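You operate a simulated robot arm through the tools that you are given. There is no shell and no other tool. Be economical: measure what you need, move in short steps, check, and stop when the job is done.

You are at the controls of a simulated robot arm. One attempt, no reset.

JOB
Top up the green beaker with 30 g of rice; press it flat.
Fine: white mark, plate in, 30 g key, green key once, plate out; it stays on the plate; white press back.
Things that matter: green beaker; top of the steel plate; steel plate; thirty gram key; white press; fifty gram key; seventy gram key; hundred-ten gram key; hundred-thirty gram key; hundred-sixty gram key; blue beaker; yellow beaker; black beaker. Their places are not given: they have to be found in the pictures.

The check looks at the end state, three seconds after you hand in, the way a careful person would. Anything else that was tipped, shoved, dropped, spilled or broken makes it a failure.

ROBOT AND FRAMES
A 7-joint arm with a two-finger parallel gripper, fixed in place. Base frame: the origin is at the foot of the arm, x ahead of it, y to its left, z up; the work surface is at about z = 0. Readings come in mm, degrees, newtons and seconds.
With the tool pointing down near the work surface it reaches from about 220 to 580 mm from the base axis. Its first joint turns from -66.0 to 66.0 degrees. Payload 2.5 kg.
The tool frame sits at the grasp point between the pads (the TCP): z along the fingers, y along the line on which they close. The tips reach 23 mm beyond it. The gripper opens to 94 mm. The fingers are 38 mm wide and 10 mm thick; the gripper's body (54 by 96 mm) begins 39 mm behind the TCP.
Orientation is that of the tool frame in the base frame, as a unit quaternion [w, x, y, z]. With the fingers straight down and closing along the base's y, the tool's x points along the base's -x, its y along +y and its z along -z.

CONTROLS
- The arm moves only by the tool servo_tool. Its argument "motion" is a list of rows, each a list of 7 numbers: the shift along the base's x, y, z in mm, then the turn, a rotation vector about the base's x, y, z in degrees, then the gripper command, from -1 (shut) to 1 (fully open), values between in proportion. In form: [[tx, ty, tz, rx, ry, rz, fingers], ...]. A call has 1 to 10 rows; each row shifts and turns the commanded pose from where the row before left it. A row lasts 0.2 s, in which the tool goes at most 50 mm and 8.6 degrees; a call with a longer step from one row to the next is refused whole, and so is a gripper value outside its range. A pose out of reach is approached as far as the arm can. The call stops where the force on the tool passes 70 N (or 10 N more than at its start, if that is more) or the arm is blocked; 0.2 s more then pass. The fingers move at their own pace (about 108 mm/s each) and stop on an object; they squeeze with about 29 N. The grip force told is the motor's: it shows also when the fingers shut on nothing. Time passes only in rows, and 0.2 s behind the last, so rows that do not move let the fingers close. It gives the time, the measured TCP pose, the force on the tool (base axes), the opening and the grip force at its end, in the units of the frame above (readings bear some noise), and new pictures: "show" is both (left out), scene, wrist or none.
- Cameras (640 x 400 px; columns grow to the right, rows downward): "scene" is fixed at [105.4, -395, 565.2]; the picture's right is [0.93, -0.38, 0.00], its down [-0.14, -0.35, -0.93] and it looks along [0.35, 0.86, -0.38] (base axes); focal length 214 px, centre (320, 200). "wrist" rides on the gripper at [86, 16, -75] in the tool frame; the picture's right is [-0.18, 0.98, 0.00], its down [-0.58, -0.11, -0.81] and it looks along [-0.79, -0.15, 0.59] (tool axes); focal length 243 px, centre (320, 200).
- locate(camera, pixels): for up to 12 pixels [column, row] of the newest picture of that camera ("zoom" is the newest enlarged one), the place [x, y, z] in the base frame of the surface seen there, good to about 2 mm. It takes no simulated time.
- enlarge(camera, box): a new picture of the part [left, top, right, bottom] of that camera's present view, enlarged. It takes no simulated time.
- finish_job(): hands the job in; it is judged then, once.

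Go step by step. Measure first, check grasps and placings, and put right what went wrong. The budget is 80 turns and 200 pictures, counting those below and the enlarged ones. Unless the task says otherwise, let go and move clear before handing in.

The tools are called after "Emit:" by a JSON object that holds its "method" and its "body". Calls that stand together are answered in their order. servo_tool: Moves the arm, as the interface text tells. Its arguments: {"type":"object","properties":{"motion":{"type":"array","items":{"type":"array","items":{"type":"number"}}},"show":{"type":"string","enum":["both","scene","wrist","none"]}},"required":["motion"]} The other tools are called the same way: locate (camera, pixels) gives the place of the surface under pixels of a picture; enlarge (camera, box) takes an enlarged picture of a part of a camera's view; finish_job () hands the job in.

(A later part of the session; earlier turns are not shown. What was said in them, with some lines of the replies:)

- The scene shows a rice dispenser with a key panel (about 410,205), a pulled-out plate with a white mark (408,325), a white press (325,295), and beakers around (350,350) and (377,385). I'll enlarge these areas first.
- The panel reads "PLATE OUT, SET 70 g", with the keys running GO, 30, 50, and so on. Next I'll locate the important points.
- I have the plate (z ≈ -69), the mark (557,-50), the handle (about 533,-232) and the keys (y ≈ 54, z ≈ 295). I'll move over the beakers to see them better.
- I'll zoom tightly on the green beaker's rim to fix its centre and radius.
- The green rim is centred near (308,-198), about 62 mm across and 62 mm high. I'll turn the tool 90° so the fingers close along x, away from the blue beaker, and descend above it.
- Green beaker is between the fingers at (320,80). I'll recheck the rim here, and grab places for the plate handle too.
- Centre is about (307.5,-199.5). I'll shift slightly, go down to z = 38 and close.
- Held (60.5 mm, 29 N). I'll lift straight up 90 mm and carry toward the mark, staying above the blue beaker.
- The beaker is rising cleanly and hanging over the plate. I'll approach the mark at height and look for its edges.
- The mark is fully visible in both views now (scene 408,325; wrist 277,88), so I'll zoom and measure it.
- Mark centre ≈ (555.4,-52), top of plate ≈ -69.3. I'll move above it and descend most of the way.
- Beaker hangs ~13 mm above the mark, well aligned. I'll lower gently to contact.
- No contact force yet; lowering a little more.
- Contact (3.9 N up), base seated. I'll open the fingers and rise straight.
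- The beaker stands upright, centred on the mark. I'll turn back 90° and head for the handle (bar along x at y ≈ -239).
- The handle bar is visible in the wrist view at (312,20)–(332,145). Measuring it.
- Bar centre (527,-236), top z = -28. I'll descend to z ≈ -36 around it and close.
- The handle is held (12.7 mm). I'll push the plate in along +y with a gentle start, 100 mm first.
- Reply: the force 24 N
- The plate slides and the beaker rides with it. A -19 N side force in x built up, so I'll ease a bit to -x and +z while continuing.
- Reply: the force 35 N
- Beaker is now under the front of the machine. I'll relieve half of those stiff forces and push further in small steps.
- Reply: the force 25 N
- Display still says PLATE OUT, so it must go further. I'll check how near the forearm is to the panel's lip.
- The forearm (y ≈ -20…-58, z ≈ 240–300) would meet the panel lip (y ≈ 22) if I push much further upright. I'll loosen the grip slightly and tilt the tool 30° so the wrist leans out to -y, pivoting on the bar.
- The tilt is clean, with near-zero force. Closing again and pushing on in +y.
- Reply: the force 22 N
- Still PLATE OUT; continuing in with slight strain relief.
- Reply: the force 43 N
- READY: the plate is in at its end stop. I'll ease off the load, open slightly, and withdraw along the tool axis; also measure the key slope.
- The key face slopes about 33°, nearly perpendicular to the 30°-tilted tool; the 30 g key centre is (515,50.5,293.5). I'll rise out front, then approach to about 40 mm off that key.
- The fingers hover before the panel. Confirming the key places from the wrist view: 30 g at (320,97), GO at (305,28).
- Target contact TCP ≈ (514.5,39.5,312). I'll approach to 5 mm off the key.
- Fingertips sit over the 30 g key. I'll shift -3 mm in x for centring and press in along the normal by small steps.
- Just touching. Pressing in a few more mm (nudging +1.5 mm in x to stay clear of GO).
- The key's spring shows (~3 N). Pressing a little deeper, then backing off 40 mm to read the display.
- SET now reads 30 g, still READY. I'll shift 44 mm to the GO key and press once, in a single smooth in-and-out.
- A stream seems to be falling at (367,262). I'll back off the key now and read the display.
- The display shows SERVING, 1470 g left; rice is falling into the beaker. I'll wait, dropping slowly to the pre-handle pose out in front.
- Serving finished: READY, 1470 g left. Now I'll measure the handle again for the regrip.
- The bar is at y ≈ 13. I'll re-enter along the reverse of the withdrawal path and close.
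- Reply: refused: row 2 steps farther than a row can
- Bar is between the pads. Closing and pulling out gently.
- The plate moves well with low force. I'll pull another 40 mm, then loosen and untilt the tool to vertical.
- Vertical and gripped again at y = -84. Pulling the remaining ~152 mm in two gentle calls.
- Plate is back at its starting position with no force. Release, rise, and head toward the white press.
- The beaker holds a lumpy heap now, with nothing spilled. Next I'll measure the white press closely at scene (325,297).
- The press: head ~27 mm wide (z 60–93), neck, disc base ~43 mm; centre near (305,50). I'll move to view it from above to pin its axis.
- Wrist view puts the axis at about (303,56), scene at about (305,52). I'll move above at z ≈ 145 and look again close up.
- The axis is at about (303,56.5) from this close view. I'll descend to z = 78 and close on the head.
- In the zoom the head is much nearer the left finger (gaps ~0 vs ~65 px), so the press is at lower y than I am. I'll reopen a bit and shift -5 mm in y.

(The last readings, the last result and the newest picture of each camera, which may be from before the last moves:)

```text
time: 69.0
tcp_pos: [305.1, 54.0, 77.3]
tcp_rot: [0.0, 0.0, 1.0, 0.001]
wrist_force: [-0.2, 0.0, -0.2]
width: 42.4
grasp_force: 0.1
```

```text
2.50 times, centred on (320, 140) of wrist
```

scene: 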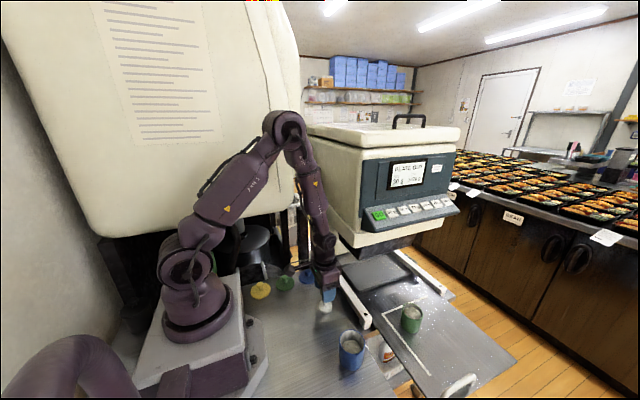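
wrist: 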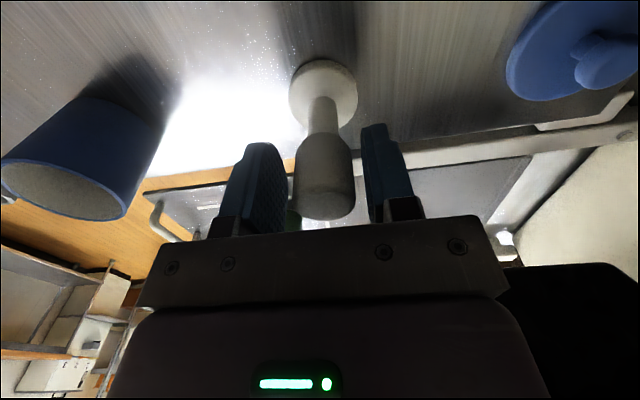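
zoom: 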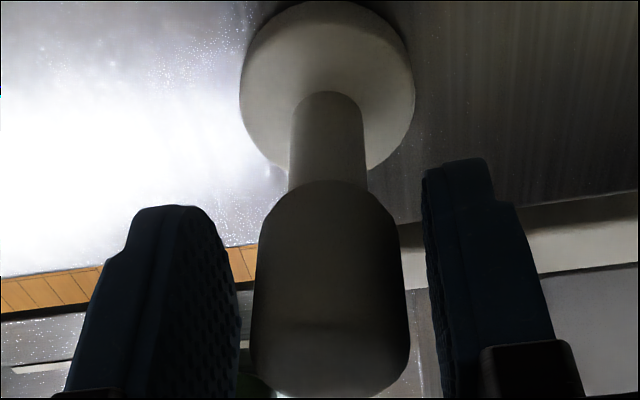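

Gaps are now nearly equal. Closing, then lifting straight up to 170.

Emit:
{"method": "servo_tool", "body": {"motion": [[0, 0, 0, 0, 0, 0, -0.3], [0, 0, 0, 0, 0, 0, -1], [0, 0, 0, 0, 0, 0, -1], [0, 0, 0, 0, 0, 0, -1]]}}

Emit:
{"method": "enlarge", "body": {"camera": "scene", "box": [285, 250, 365, 320]}}

```text
time: 70.0
tcp_pos: [304.6, 53.8, 77.8]
tcp_rot: [0.001, 0.0, 1.0, 0.0]
wrist_force: [0.7, 0.6, -0.6]
width: 28.2
grasp_force: 28.9
```

scene: 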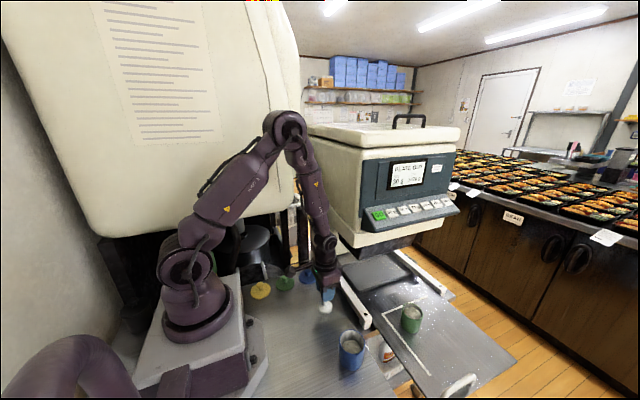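
wrist: 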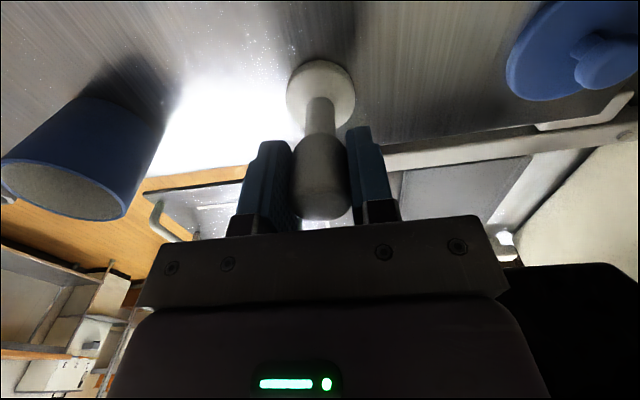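

```text
5.71 times, centred on (325, 285) of scene
```

zoom: 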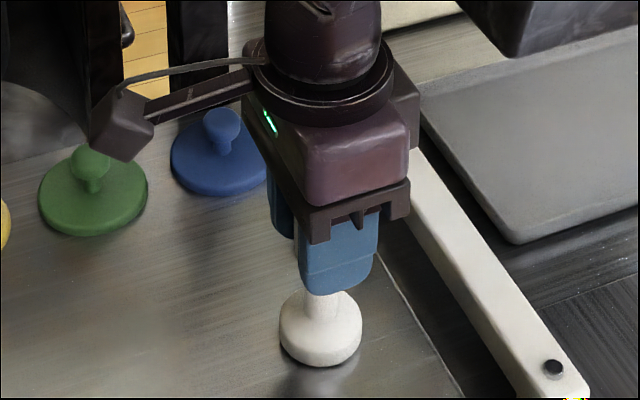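

Held (28.2 mm, 29 N) at TCP (304.6,53.8,77.8), which is also where I'll put it back. Lifting and carrying toward the beaker.

Emit:
{"method": "servo_tool", "body": {"motion": [[0, 0, 10, 0, 0, 0, -1], [0, 0, 30, 0, 0, 0, -1], [0, 0, 35, 0, 0, 0, -1], [10, -5, 30, 0, 0, 0, -1], [25, -12, 10, 0, 0, 0, -1], [35, -15, 0, 0, 0, 0, -1], [35, -15, 0, 0, 0, 0, -1], [35, -15, 0, 0, 0, 0, -1], [25, -10, 0, 0, 0, 0, -1], [10, -5, 0, 0, 0, 0, -1]]}}

Emit:
{"method": "enlarge", "body": {"camera": "scene", "box": [380, 270, 444, 345]}}

```text
time: 71.6
tcp_pos: [388.3, 12.4, 194.4]
tcp_rot: [-0.017, -0.008, 1.0, 0.0]
wrist_force: [-15.7, -0.5, 8.3]
width: 28.4
grasp_force: 29.5
stopped in row 7: the force on the tool passed its limit (the readings are from after the stop); the commanded pose is now the measured one
```

scene: 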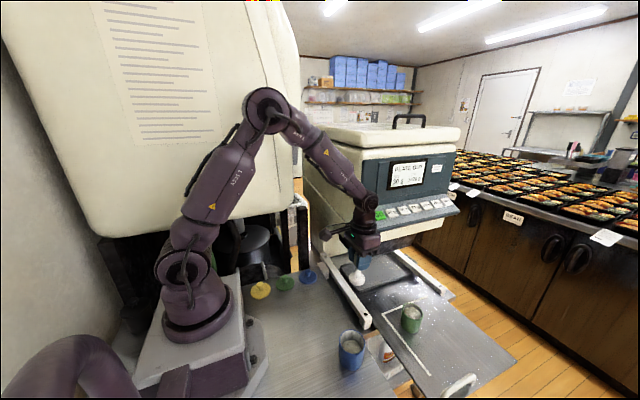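
wrist: 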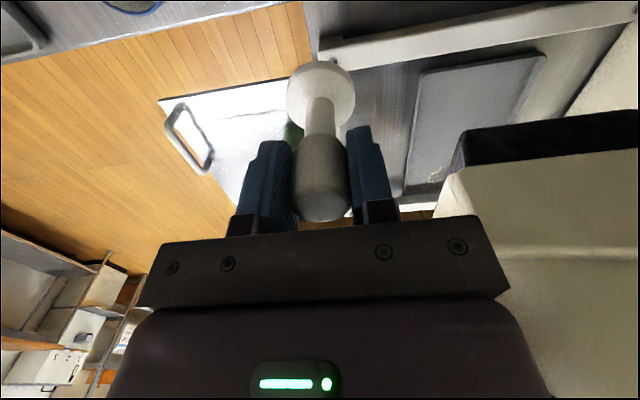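

```text
5.33 times, centred on (412, 308) of scene
```

zoom: 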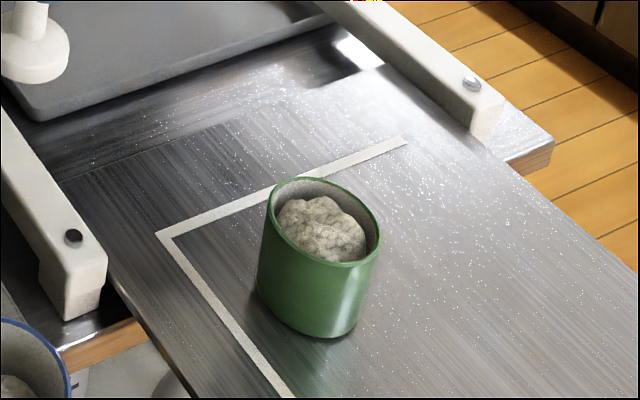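

The hand bumped the machine's corner (-16 N in x) at (388,12,194). I'll back off in -x, then swing clear in -y, and check the machine.

Emit:
{"method": "servo_tool", "body": {"motion": [[-10, 2, 0, 0, 0, 0, -1], [-15, 0, 0, 0, 0, 0, -1], [-5, -20, 0, 0, 0, 0, -1], [0, -30, 0, 0, 0, 0, -1], [0, -35, 0, 0, 0, 0, -1], [0, -20, 0, 0, 0, 0, -1], [0, 0, 0, 0, 0, 0, -1]]}}

Emit:
{"method": "enlarge", "body": {"camera": "scene", "box": [310, 120, 480, 260]}}

```text
time: 73.2
tcp_pos: [358.3, -89.8, 193.9]
tcp_rot: [-0.015, -0.007, 1.0, 0.0]
wrist_force: [-0.4, 0.0, -0.8]
width: 28.2
grasp_force: 28.9
```

scene: 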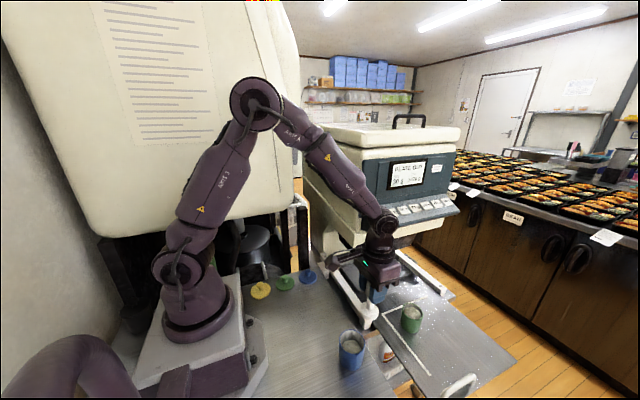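
wrist: 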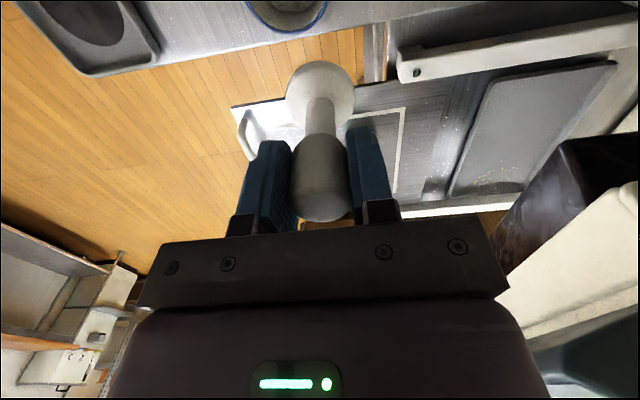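

```text
2.86 times, centred on (395, 190) of scene
```

zoom: 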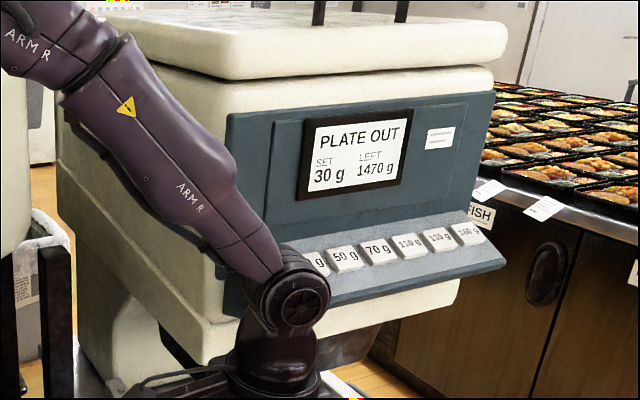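

The machine is unharmed (SET 30 g, LEFT 1470, PLATE OUT). I'll correct the residual tilt (~1.7° about y, 0.8° about z) and measure the beaker's rim.

Emit:
{"method": "servo_tool", "body": {"motion": [[10, -5, 0, 0, -1.7, -0.8, -1], [20, -5, 0, 0, 0, 0, -1], [25, -5, -10, 0, 0, 0, -1], [20, 0, -15, 0, 0, 0, -1], [0, 0, 0, 0, 0, 0, -1]]}}

Emit:
{"method": "enlarge", "body": {"camera": "scene", "box": [392, 290, 432, 340]}}

```text
time: 74.4
tcp_pos: [434.1, -105.1, 168.6]
tcp_rot: [-0.001, 0.002, 1.0, 0.0]
wrist_force: [-0.6, 1.4, -2.0]
width: 28.5
grasp_force: 29.6
```

scene: 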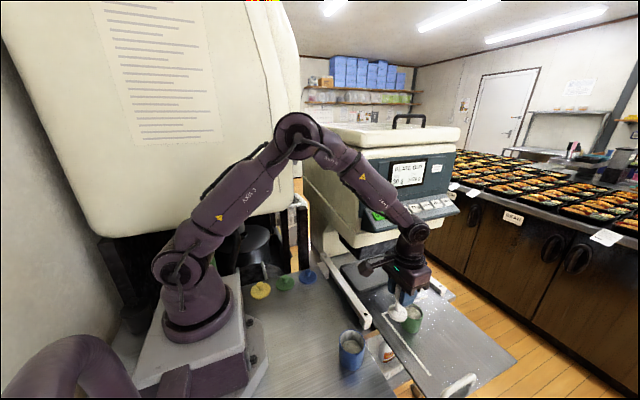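
wrist: 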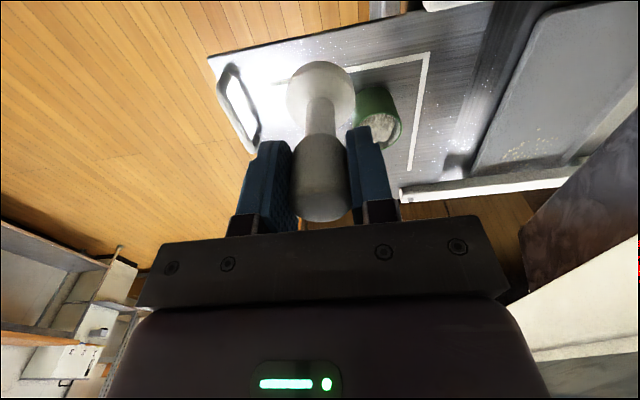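

```text
8.00 times, centred on (412, 315) of scene
```

zoom: 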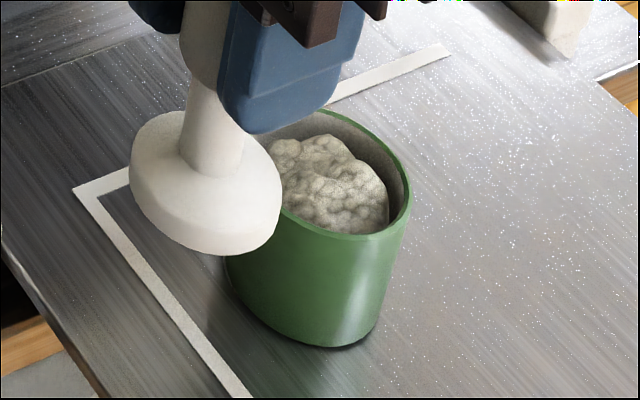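

The press partly hides the beaker here; I'll move 45 mm in -y for a clear view of its rim.

Emit:
{"method": "servo_tool", "body": {"motion": [[10, -20, 0, 0, 0, 0, -1], [15, -25, 0, 0, 0, 0, -1], [0, 0, 0, 0, 0, 0, -1]]}}

Emit:
{"method": "enlarge", "body": {"camera": "scene", "box": [392, 295, 432, 340]}}

Emit:
{"method": "enlarge", "body": {"camera": "wrist", "box": [380, 50, 620, 200]}}

```text
time: 75.2
tcp_pos: [458.1, -150.3, 168.8]
tcp_rot: [-0.001, -0.001, 1.0, 0.0]
wrist_force: [0.4, 0.0, -1.0]
width: 28.3
grasp_force: 29.5
```

scene: 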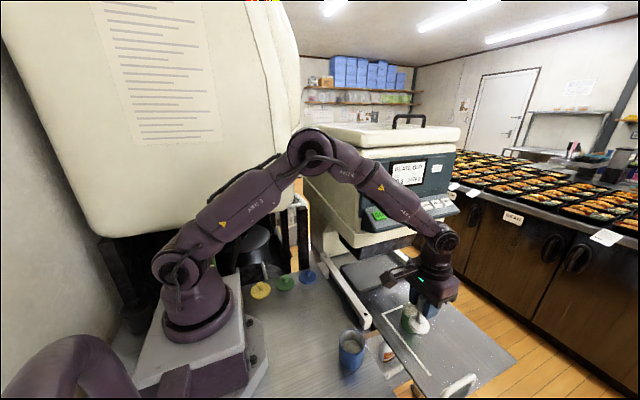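
wrist: 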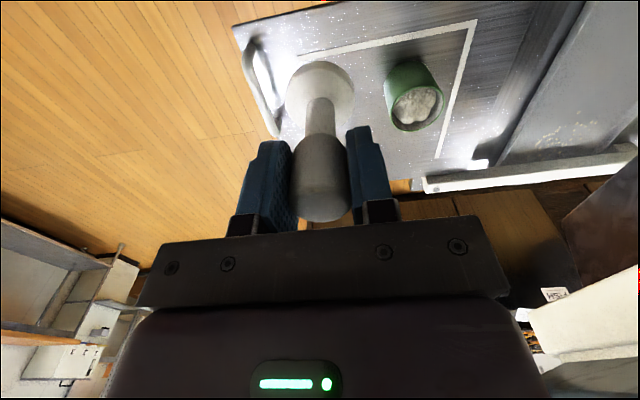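

```text
8.89 times, centred on (412, 318) of scene
```

zoom: 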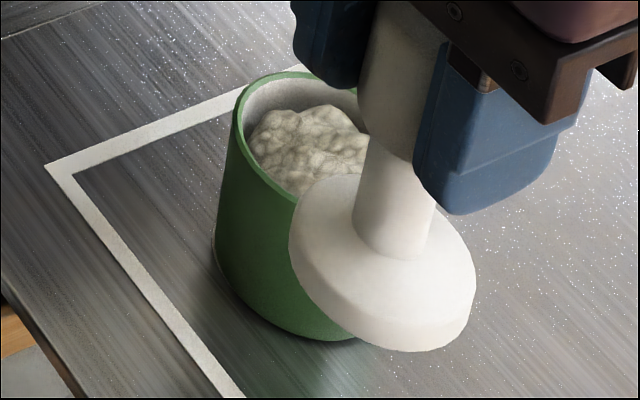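

```text
2.67 times, centred on (500, 125) of wrist
```

zoom: 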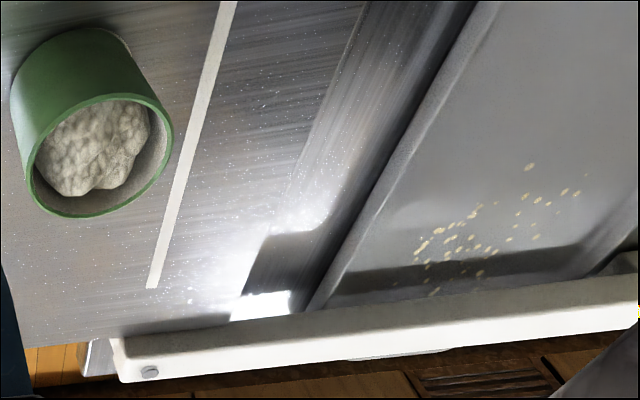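

I see a few old-looking grains on the drip tray far from the beaker, nothing to do with the carry. Measuring the beaker rim in this zoom, plus the disc of the held press in the wrist view.

Emit:
{"method": "locate", "body": {"camera": "zoom", "pixels": [[28, 172], [171, 138], [85, 216], [112, 97], [45, 205], [155, 185], [150, 105], [50, 120], [95, 130], [70, 180], [450, 240], [110, 180]]}}

Emit:
{"method": "locate", "body": {"camera": "wrist", "pixels": [[288, 97], [354, 100], [318, 63], [300, 70], [341, 71], [318, 80]]}}

Emit:
{"method": "locate", "body": {"camera": "scene", "pixels": [[403, 308], [404, 315], [409, 304], [410, 326], [422, 334], [429, 328], [417, 328]]}}

```text
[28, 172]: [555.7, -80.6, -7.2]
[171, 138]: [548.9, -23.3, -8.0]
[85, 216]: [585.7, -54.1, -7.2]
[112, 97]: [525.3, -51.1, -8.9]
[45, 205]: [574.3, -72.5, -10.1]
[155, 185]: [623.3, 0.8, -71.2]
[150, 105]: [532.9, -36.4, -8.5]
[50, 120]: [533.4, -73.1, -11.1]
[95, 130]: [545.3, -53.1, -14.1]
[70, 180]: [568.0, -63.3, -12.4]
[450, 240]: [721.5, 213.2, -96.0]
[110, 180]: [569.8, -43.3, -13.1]
```

```text
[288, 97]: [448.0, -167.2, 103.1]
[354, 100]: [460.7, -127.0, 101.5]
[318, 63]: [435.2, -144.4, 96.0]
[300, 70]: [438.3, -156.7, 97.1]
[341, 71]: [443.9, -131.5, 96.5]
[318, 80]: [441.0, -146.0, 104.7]
```

```text
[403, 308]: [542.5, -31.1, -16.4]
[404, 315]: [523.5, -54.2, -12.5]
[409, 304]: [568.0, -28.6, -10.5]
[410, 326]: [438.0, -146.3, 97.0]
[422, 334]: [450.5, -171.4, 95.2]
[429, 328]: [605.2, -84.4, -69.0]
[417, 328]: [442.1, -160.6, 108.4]
```

The rim's centre is (555.6,-52.2), and the press axis is about 1.4 mm short of TCP in x. I'll bring the press above the beaker at TCP (557,-52.3) with the disc ~18 mm over the rim.

Emit:
{"method": "servo_tool", "body": {"motion": [[20, 10, -8, 0, 0, 0, -1], [25, 15, -10, 0, 0, 0, -1], [25, 18, -12, 0, 0, 0, -1], [17, 20, -12, 0, 0, 0, -1], [9, 20, -12, 0, 0, 0, -1], [3, 15, -12, 0, 0, 0, -1], [0, 0, -5, 0, 0, 0, -1], [0, 0, 0, 0, 0, 0, -1]]}}

Emit:
{"method": "enlarge", "body": {"camera": "scene", "box": [382, 280, 446, 340]}}

Emit:
{"method": "enlarge", "body": {"camera": "wrist", "box": [250, 20, 400, 160]}}

```text
time: 77.0
tcp_pos: [557.8, -51.4, 97.9]
tcp_rot: [0.0, 0.001, 1.0, 0.0]
wrist_force: [0.3, 0.4, -0.8]
width: 28.3
grasp_force: 28.8
```

scene: 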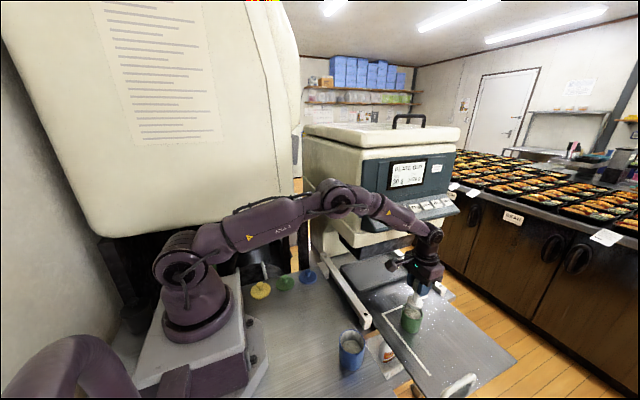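
wrist: 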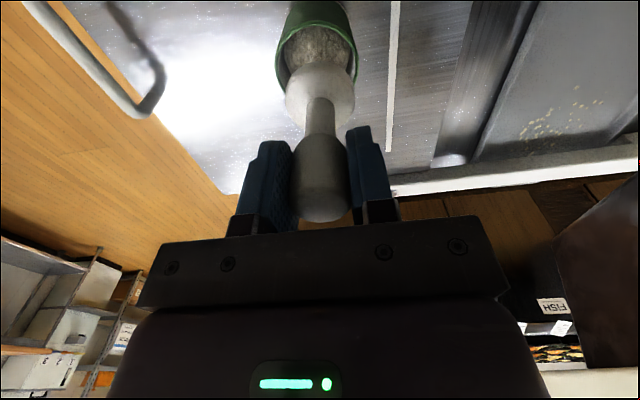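

```text
6.67 times, centred on (414, 310) of scene
```

zoom: 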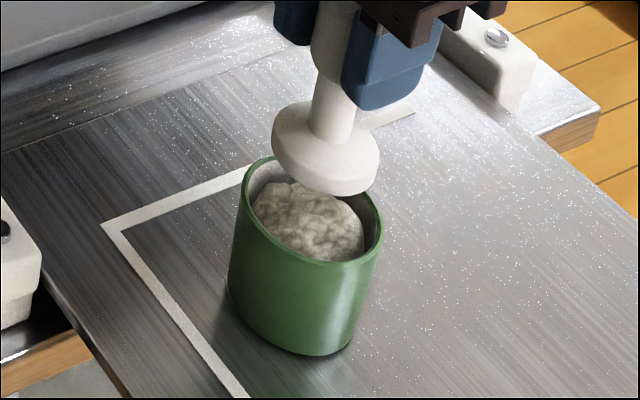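

```text
2.86 times, centred on (325, 90) of wrist
```

zoom: 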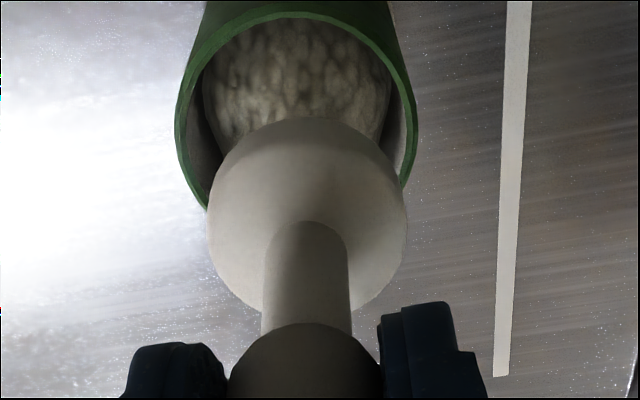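

The disc looks ~2.5 mm off toward +x/+y relative to the rim in both zooms. I'll correct (-2.5,-1.8) and lower to just over the rim.

Emit:
{"method": "servo_tool", "body": {"motion": [[-1.5, -1, 0, 0, 0, 0, -1], [-1, -0.8, -5, 0, 0, 0, -1], [0, 0, -7, 0, 0, 0, -1], [0, 0, 0, 0, 0, 0, -1]]}}

Emit:
{"method": "enlarge", "body": {"camera": "scene", "box": [390, 290, 436, 335]}}

Emit:
{"method": "enlarge", "body": {"camera": "wrist", "box": [250, 20, 400, 160]}}

```text
time: 78.0
tcp_pos: [555.7, -52.1, 85.5]
tcp_rot: [-0.001, 0.0, 1.0, -0.001]
wrist_force: [-0.4, 0.5, -1.8]
width: 28.4
grasp_force: 28.9
```

scene: 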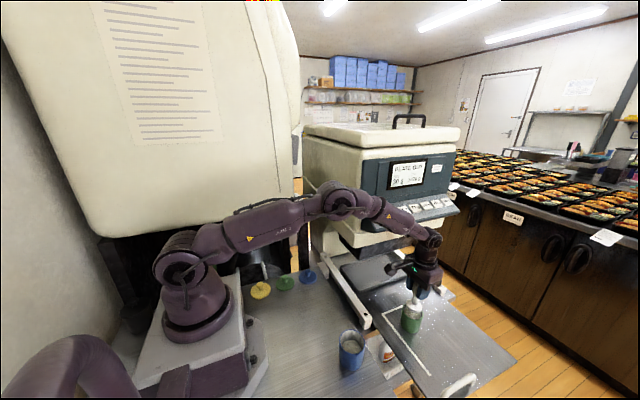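
wrist: 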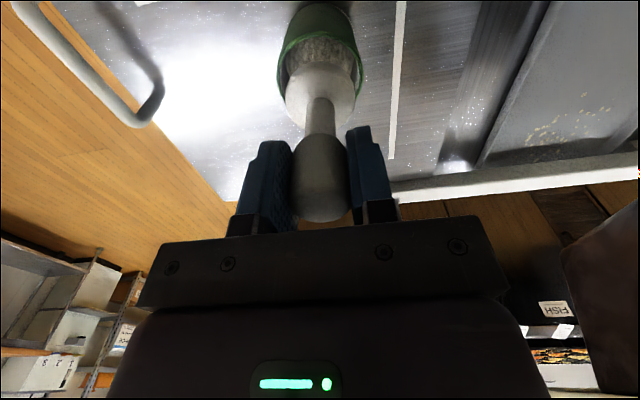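

```text
8.89 times, centred on (413, 312) of scene
```

zoom: 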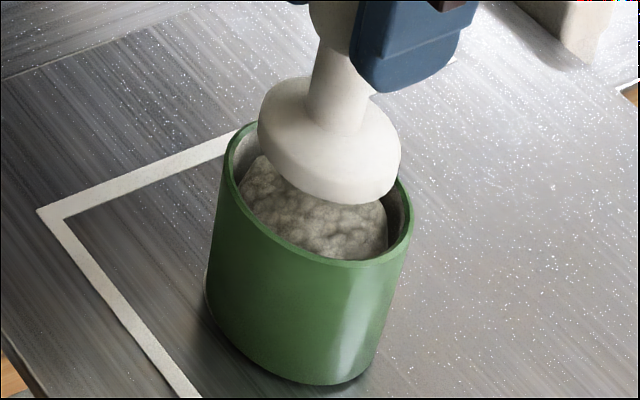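

```text
2.86 times, centred on (325, 90) of wrist
```

zoom: 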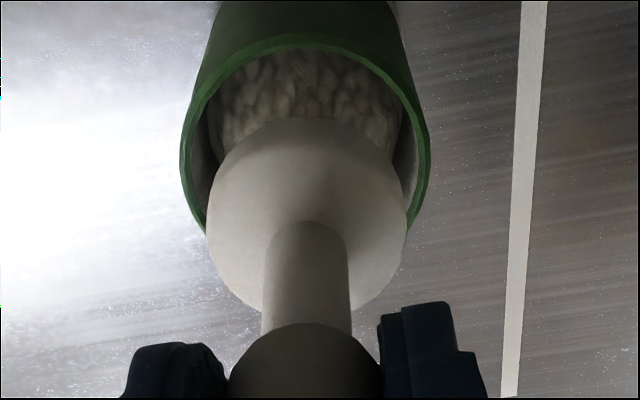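

Aligned in both views now (rim centre 305 vs disc 307 px). Lowering 18 mm into the beaker slowly.

Emit:
{"method": "servo_tool", "body": {"motion": [[0, 0, -4, 0, 0, 0, -1], [0, 0, -4, 0, 0, 0, -1], [0, 0, -4, 0, 0, 0, -1], [0, 0, -4, 0, 0, 0, -1], [0, 0, -2, 0, 0, 0, -1], [0, 0, 0, 0, 0, 0, -1]]}}

Emit:
{"method": "enlarge", "body": {"camera": "scene", "box": [390, 290, 436, 335]}}

Emit:
{"method": "enlarge", "body": {"camera": "wrist", "box": [250, 20, 400, 160]}}

```text
time: 79.4
tcp_pos: [555.5, -53.0, 69.2]
tcp_rot: [0.0, 0.001, 1.0, -0.001]
wrist_force: [0.4, -1.2, 1.3]
width: 28.5
grasp_force: 29.5
```

scene: 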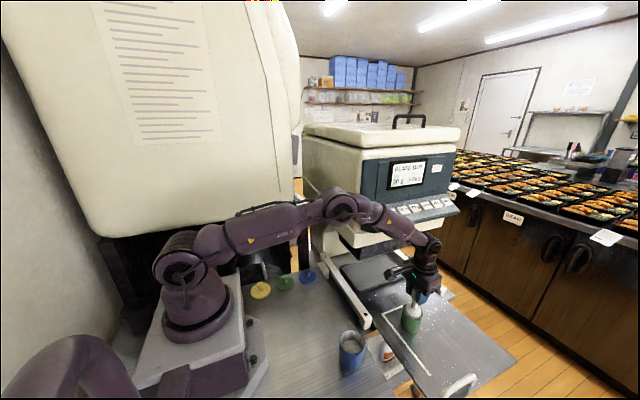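
wrist: 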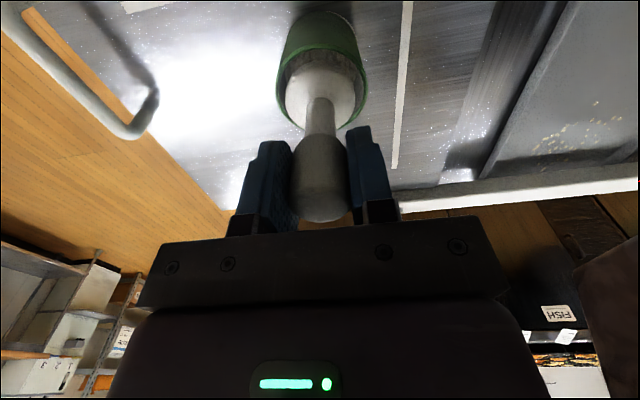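

```text
8.89 times, centred on (413, 312) of scene
```

zoom: 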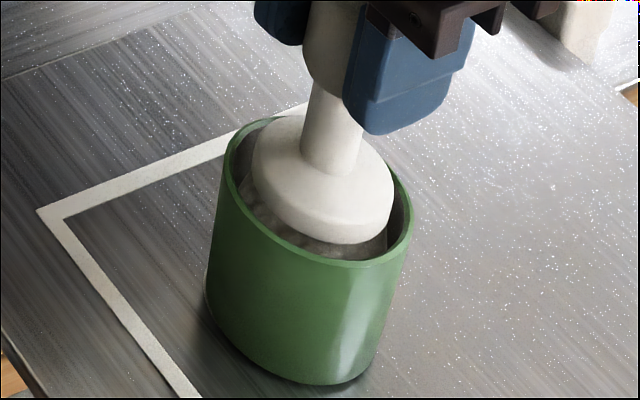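

```text
2.86 times, centred on (325, 90) of wrist
```

zoom: 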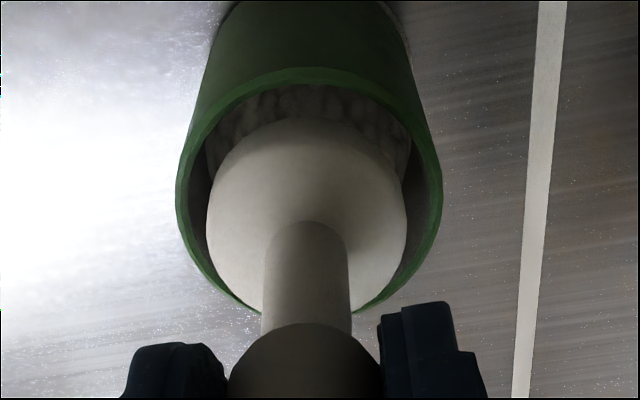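

The disc sits inside the rim with clearance all round, just at the rice. Pressing down in 1.5 mm steps while watching force.

Emit:
{"method": "servo_tool", "body": {"motion": [[0, 0, -1.5, 0, 0, 0, -1], [0, 0, -1.5, 0, 0, 0, -1], [0, 0, -1.5, 0, 0, 0, -1], [0, 0, 0, 0, 0, 0, -1]], "show": "none"}}

```text
time: 80.4
tcp_pos: [555.6, -53.5, 63.4]
tcp_rot: [0.0, 0.001, 1.0, 0.0]
wrist_force: [0.2, -0.4, 1.0]
width: 28.4
grasp_force: 29.4
```

Emit:
{"method": "servo_tool", "body": {"motion": [[0, 0, -1.5, 0, 0, 0, -1], [0, 0, -1.5, 0, 0, 0, -1], [0, 0, -1, 0, 0, 0, -1], [0, 0, 0, 0, 0, 0, -1]], "show": "scene"}}

Emit:
{"method": "enlarge", "body": {"camera": "scene", "box": [390, 290, 436, 335]}}

```text
time: 81.4
tcp_pos: [554.8, -53.9, 60.5]
tcp_rot: [0.0, 0.001, 1.0, 0.0]
wrist_force: [-0.6, 0.5, 1.3]
width: 28.3
grasp_force: 29.2
```

scene: 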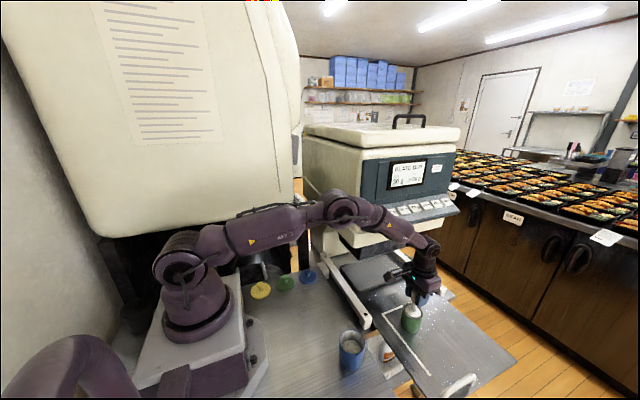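

```text
8.89 times, centred on (413, 312) of scene
```

zoom: 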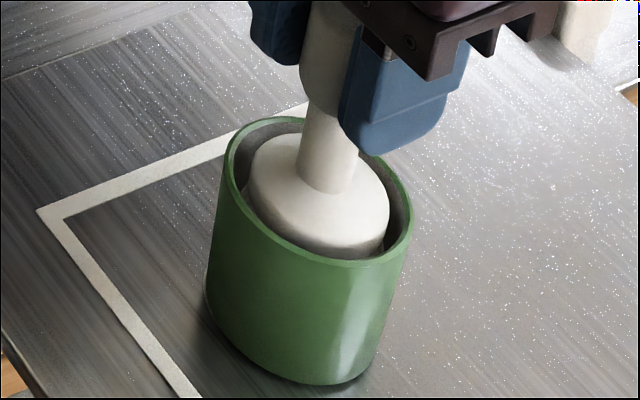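

Little resistance yet; the disc bottom is at about z = -17. Pressing further.

Emit:
{"method": "servo_tool", "body": {"motion": [[0, 0.5, -1.5, 0, 0, 0, -1], [0, 0, -1.5, 0, 0, 0, -1], [0, 0, -1, 0, 0, 0, -1], [0, 0, 0, 0, 0, 0, -1]], "show": "none"}}

```text
time: 82.4
tcp_pos: [554.6, -53.4, 55.8]
tcp_rot: [0.0, 0.001, 1.0, 0.001]
wrist_force: [0.7, -0.8, 1.2]
width: 28.5
grasp_force: 29.2
```

Emit:
{"method": "servo_tool", "body": {"motion": [[0, 0, -1.5, 0, 0, 0, -1], [0, 0, -1.5, 0, 0, 0, -1], [0, 0, 0, 0, 0, 0, -1]], "show": "wrist"}}

Emit:
{"method": "enlarge", "body": {"camera": "scene", "box": [390, 290, 436, 335]}}

```text
time: 83.2
tcp_pos: [554.4, -54.3, 53.4]
tcp_rot: [0.0, 0.001, 1.0, 0.0]
wrist_force: [0.2, 0.1, 1.9]
width: 28.2
grasp_force: 29.6
```

wrist: 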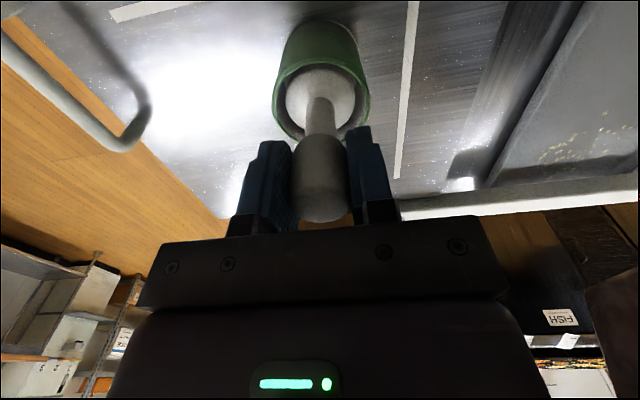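

```text
8.89 times, centred on (413, 312) of scene
```

zoom: 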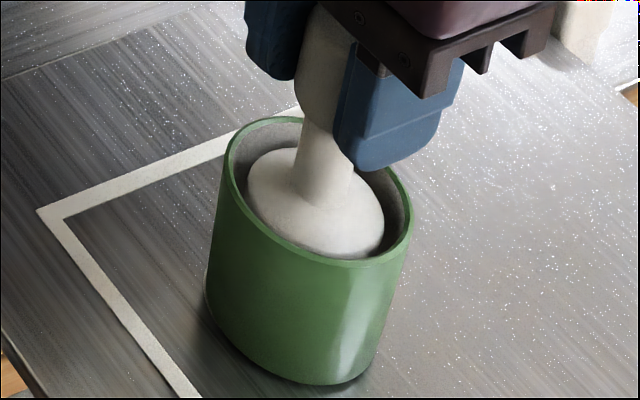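

Force climbs slowly (~2 N). Continuing downward, recentring by about +0.7 mm.

Emit:
{"method": "servo_tool", "body": {"motion": [[0.5, 0.7, -1.5, 0, 0, 0, -1], [0, 0, -1.5, 0, 0, 0, -1], [0, 0, 0, 0, 0, 0, -1]], "show": "none"}}

Emit:
{"method": "servo_tool", "body": {"motion": [[0, 0, -1, 0, 0, 0, -1], [0, 0, -1, 0, 0, 0, -1], [0, 0, 0, 0, 0, 0, -1]], "show": "none"}}

```text
time: 84.0
tcp_pos: [555.9, -53.1, 49.8]
tcp_rot: [0.001, 0.001, 1.0, 0.0]
wrist_force: [0.1, -0.2, 1.6]
width: 28.5
grasp_force: 28.7
```

```text
time: 84.8
tcp_pos: [557.0, -51.6, 48.1]
tcp_rot: [0.0, 0.001, 1.0, 0.0]
wrist_force: [0.2, -0.6, 4.1]
width: 28.2
grasp_force: 29.0
```

Now 4 N. A touch more, then lift to look at the surface.

Emit:
{"method": "servo_tool", "body": {"motion": [[0, 0, -1, 0, 0, 0, -1], [0, 0, -1, 0, 0, 0, -1], [0, 0, 0, 0, 0, 0, -1], [0, 0, 0, 0, 0, 0, -1]], "show": "none"}}

```text
time: 85.8
tcp_pos: [555.4, -51.1, 46.1]
tcp_rot: [0.0, 0.001, 1.0, -0.001]
wrist_force: [0.0, 0.1, 6.6]
width: 28.5
grasp_force: 29.5
```

Emit:
{"method": "servo_tool", "body": {"motion": [[0, 0, -1, 0, 0, 0, -1], [0, 0, -1, 0, 0, 0, -1], [0, 0, 0, 0, 0, 0, -1], [0, 0, 0, 0, 0, 0, -1]], "show": "scene"}}

Emit:
{"method": "enlarge", "body": {"camera": "scene", "box": [390, 290, 436, 335]}}

```text
time: 86.8
tcp_pos: [555.7, -51.3, 44.5]
tcp_rot: [0.0, 0.001, 1.0, 0.0]
wrist_force: [0.4, 0.1, 7.7]
width: 28.2
grasp_force: 29.4
```

scene: 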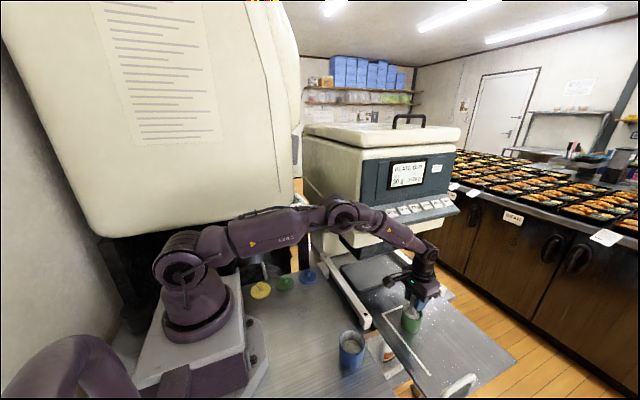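

```text
8.89 times, centred on (413, 312) of scene
```

zoom: 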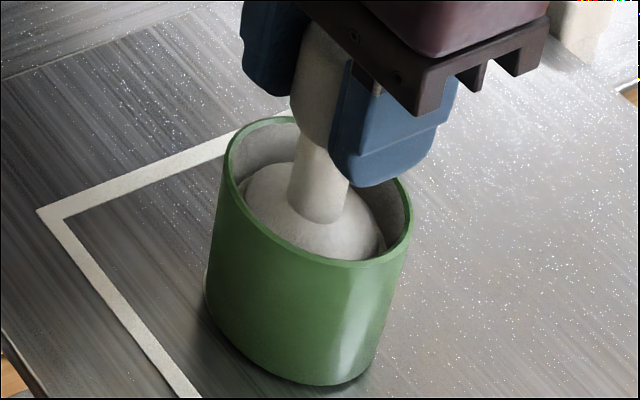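

8 N with the disc well in. I'll lift straight out (slowly first) and inspect.

Emit:
{"method": "servo_tool", "body": {"motion": [[0, 0, 4, 0, 0, 0, -1], [0, 0, 8, 0, 0, 0, -1], [0, 0, 12, 0, 0, 0, -1], [0, 0, 20, 0, 0, 0, -1], [0, 0, 30, 0, 0, 0, -1], [-10, -20, 20, 0, 0, 0, -1], [-20, -40, 10, 0, 0, 0, -1], [-20, -40, 5, 0, 0, 0, -1], [0, 0, 0, 0, 0, 0, -1]]}}

Emit:
{"method": "enlarge", "body": {"camera": "scene", "box": [380, 285, 444, 345]}}

Emit:
{"method": "enlarge", "body": {"camera": "wrist", "box": [340, 0, 480, 110]}}

```text
time: 88.8
tcp_pos: [505.8, -152.0, 153.1]
tcp_rot: [0.001, 0.0, 1.0, -0.001]
wrist_force: [-0.9, -0.5, -1.4]
width: 28.7
grasp_force: 28.7
```

scene: 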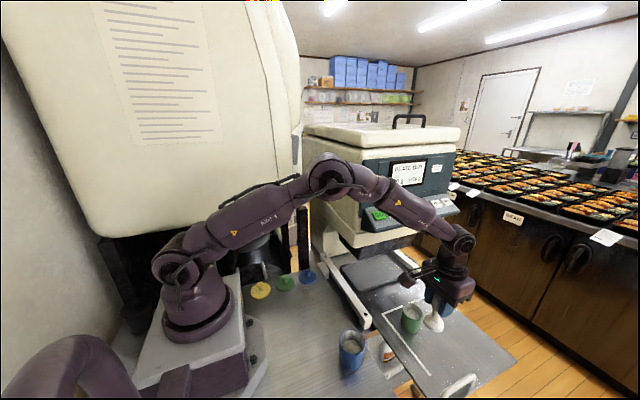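
wrist: 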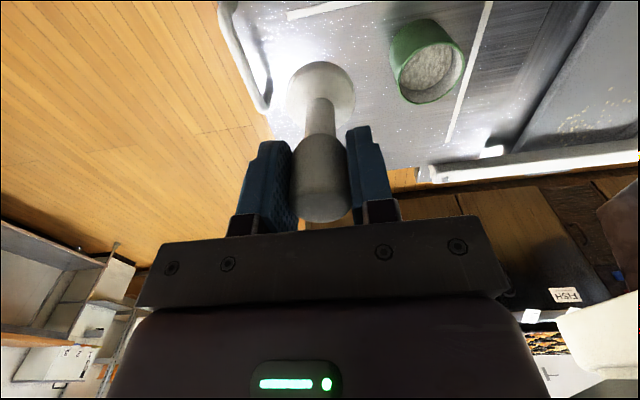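

```text
6.67 times, centred on (412, 315) of scene
```

zoom: 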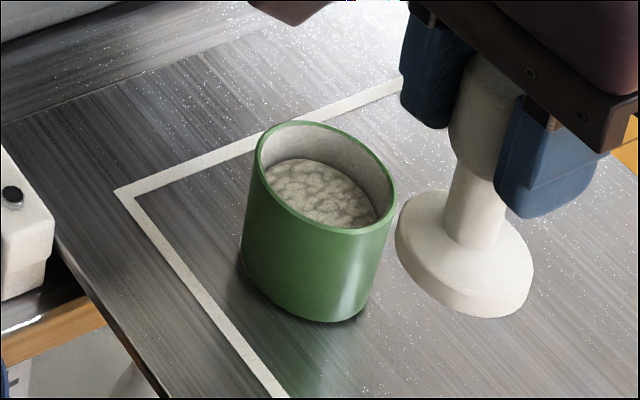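

```text
3.64 times, centred on (410, 55) of wrist
```

zoom: 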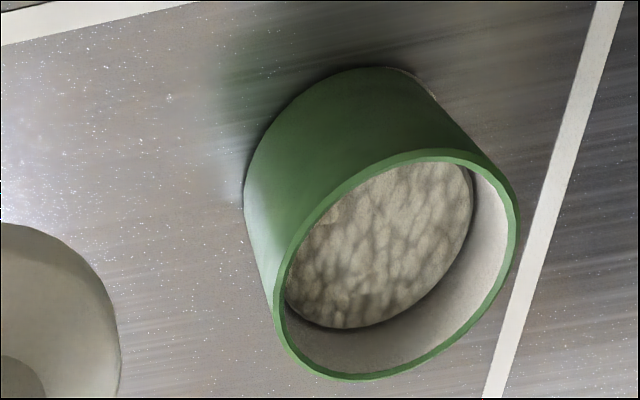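

The rice is flat and the beaker stands upright on the mark. Now I'll return the press, keeping well clear of the machine's corner: first to x ≈ 304 at y ≈ -60.

Emit:
{"method": "servo_tool", "body": {"motion": [[-20, 6, 10, 0, 0, 0, -1], [-30, 12, 10, 0, 0, 0, -1], [-35, 15, 5, 0, 0, 0, -1], [-35, 15, 0, 0, 0, 0, -1], [-35, 15, 0, 0, 0, 0, -1], [-30, 15, 0, 0, 0, 0, -1], [-16, 14, 0, 0, 0, 0, -1], [0, 20, 0, 0, 0, 0, -1], [0, 30, 0, 0, 0, 0, -1], [0, 30, 0, 0, 0, 0, -1]], "show": "scene"}}

```text
time: 91.0
tcp_pos: [304.2, 21.0, 178.5]
tcp_rot: [0.0, 0.0, 1.0, -0.001]
wrist_force: [0.5, 0.2, -1.0]
width: 28.5
grasp_force: 28.6
```

scene: 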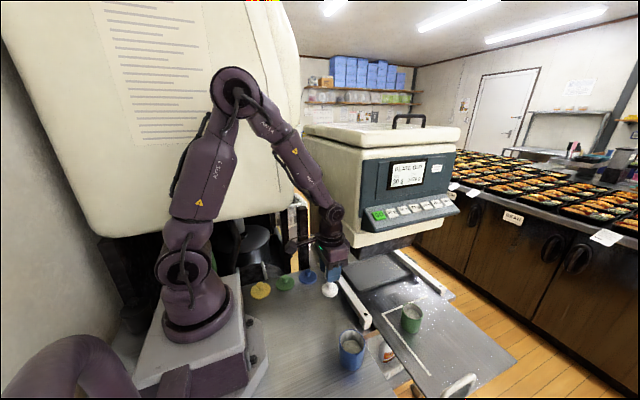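

Clear all the way. Moving over the press's original spot (304.6,53.8) and lowering to ~6 mm above contact.

Emit:
{"method": "servo_tool", "body": {"motion": [[0.2, 18, 0, 0, 0, 0, -1], [0, 14.5, 0, 0, 0, 0, -1], [0, 0, -25, 0, 0, 0, -1], [0, 0, -30, 0, 0, 0, -1], [0, 0, -25, 0, 0, 0, -1], [0, 0, -12, 0, 0, 0, -1], [0, 0, -4, 0, 0, 0, -1], [0, 0, 0, 0, 0, 0, -1]]}}

Emit:
{"method": "enlarge", "body": {"camera": "scene", "box": [285, 250, 365, 320]}}

```text
time: 92.8
tcp_pos: [303.3, 52.6, 81.2]
tcp_rot: [0.001, 0.0, 1.0, 0.0]
wrist_force: [-0.5, -0.5, -0.9]
width: 28.2
grasp_force: 28.8
```

scene: 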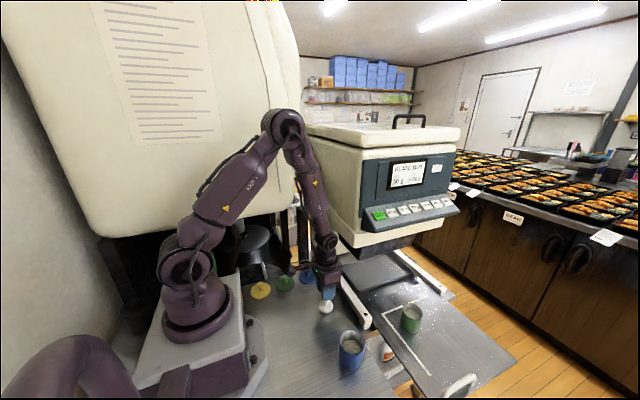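
wrist: 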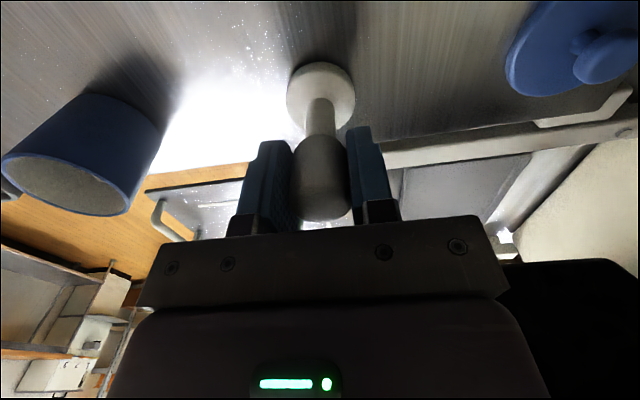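

```text
5.71 times, centred on (325, 285) of scene
```

zoom: 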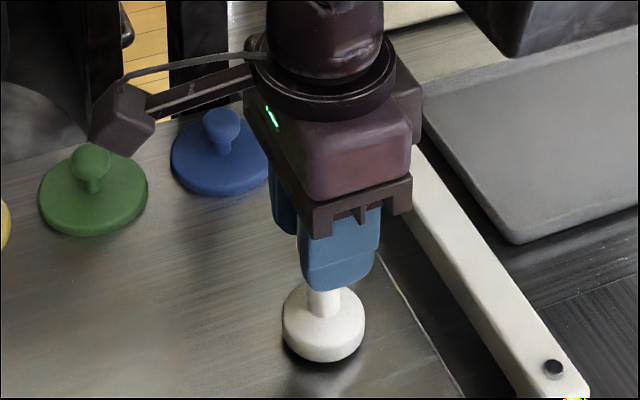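

A small gap remains beneath the disc. Lowering in 1 mm steps to contact.

Emit:
{"method": "servo_tool", "body": {"motion": [[0.3, 0.8, -1.5, 0, 0, 0, -1], [0, 0, -1, 0, 0, 0, -1], [0, 0, -1, 0, 0, 0, -1], [0, 0, 0, 0, 0, 0, -1]], "show": "none"}}

```text
time: 93.8
tcp_pos: [306.3, 53.7, 78.0]
tcp_rot: [0.0, 0.0, 1.0, 0.0]
wrist_force: [0.1, 0.3, -1.6]
width: 28.5
grasp_force: 28.7
```

Emit:
{"method": "servo_tool", "body": {"motion": [[-0.5, 0, -0.7, 0, 0, 0, -1], [0, 0, -0.7, 0, 0, 0, -1], [0, 0, 0, 0, 0, 0, -1]], "show": "none"}}

Emit:
{"method": "enlarge", "body": {"camera": "scene", "box": [300, 280, 350, 320]}}

```text
time: 94.6
tcp_pos: [304.5, 53.8, 77.1]
tcp_rot: [0.0, 0.0, 1.0, 0.0]
wrist_force: [-4.3, -1.5, 17.4]
width: 28.3
grasp_force: 28.8
```

```text
10.00 times, centred on (325, 300) of scene
5 turns are left
```

zoom: 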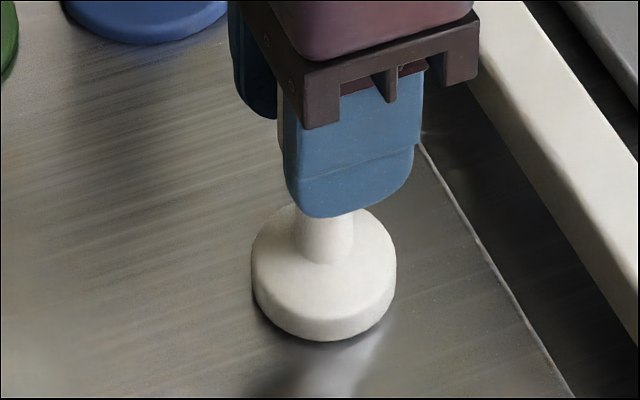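

Contact at 17 N; the disc is on the table. I'll ease up 0.6 mm, open moderately and rise clear.

Emit:
{"method": "servo_tool", "body": {"motion": [[0, 0, 0.6, 0, 0, 0, -1], [0, 0, 0, 0, 0, 0, -0.1], [0, 0, 0, 0, 0, 0, 0.3], [0, 0, 0, 0, 0, 0, 0.3], [0, 0, 10, 0, 0, 0, 0.3], [0, 0, 30, 0, 0, 0, 0.3], [0, 0, 40, 0, 0, 0, 0.3], [0, 0, 40, 0, 0, 0, 0.3], [-10, -20, 30, 0, 0, 0, 0.3], [0, 0, 0, 0, 0, 0, 0.3]]}}

Emit:
{"method": "enlarge", "body": {"camera": "scene", "box": [240, 240, 500, 400]}}

```text
time: 96.8
tcp_pos: [295.0, 32.8, 227.6]
tcp_rot: [0.001, 0.002, 1.0, 0.001]
wrist_force: [-0.1, 0.6, -0.9]
width: 61.2
grasp_force: 0.1
```

scene: 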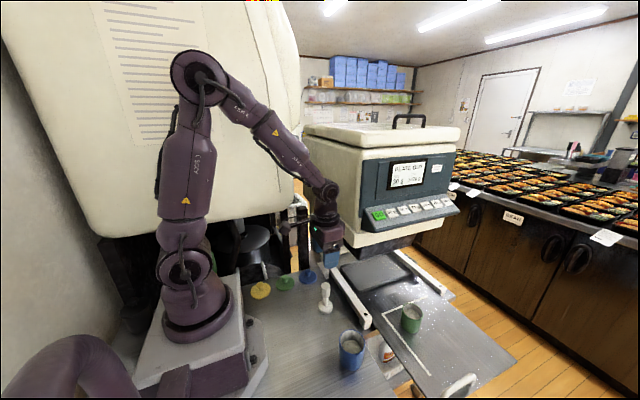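
wrist: 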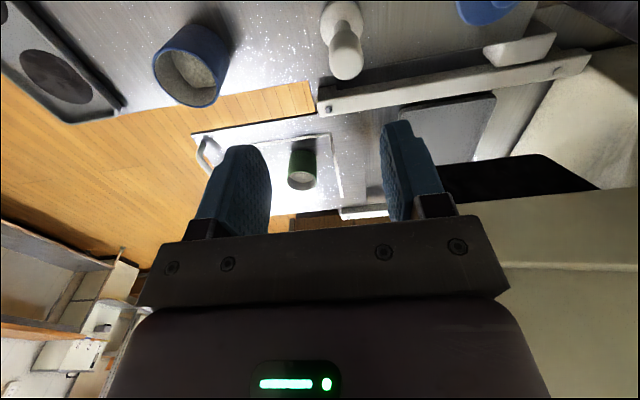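

```text
2.46 times, centred on (370, 320) of scene
4 turns are left
```

zoom: 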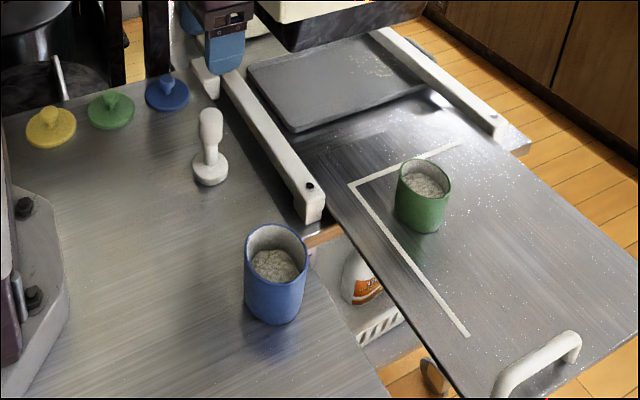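

The picture shows the press standing in its old spot at (325,297), the green beaker upright on the plate with flat rice at (411,320), and everything else in place with the arm clear. Handing in.

Emit:
{"method": "finish_job", "body": {}}

```text
The job is handed in.
```

I topped up the green beaker with 30 g of rice, pressed it flat, left it standing on the white mark with the plate out, and put the white press back. The machine's readout fell from 1500 g to 1470 g.

- **Bump:** while I carried the press, the hand knocked the corner of the machine once. The display and keys looked unchanged afterwards, and I saw no damage.
- **Grains on the tray:** a few grains lie on the drip tray behind the plate, about 170 mm from where the rice drops. I took them to be there already, but I can't see them in the first pictures, so they may have come from this serving.
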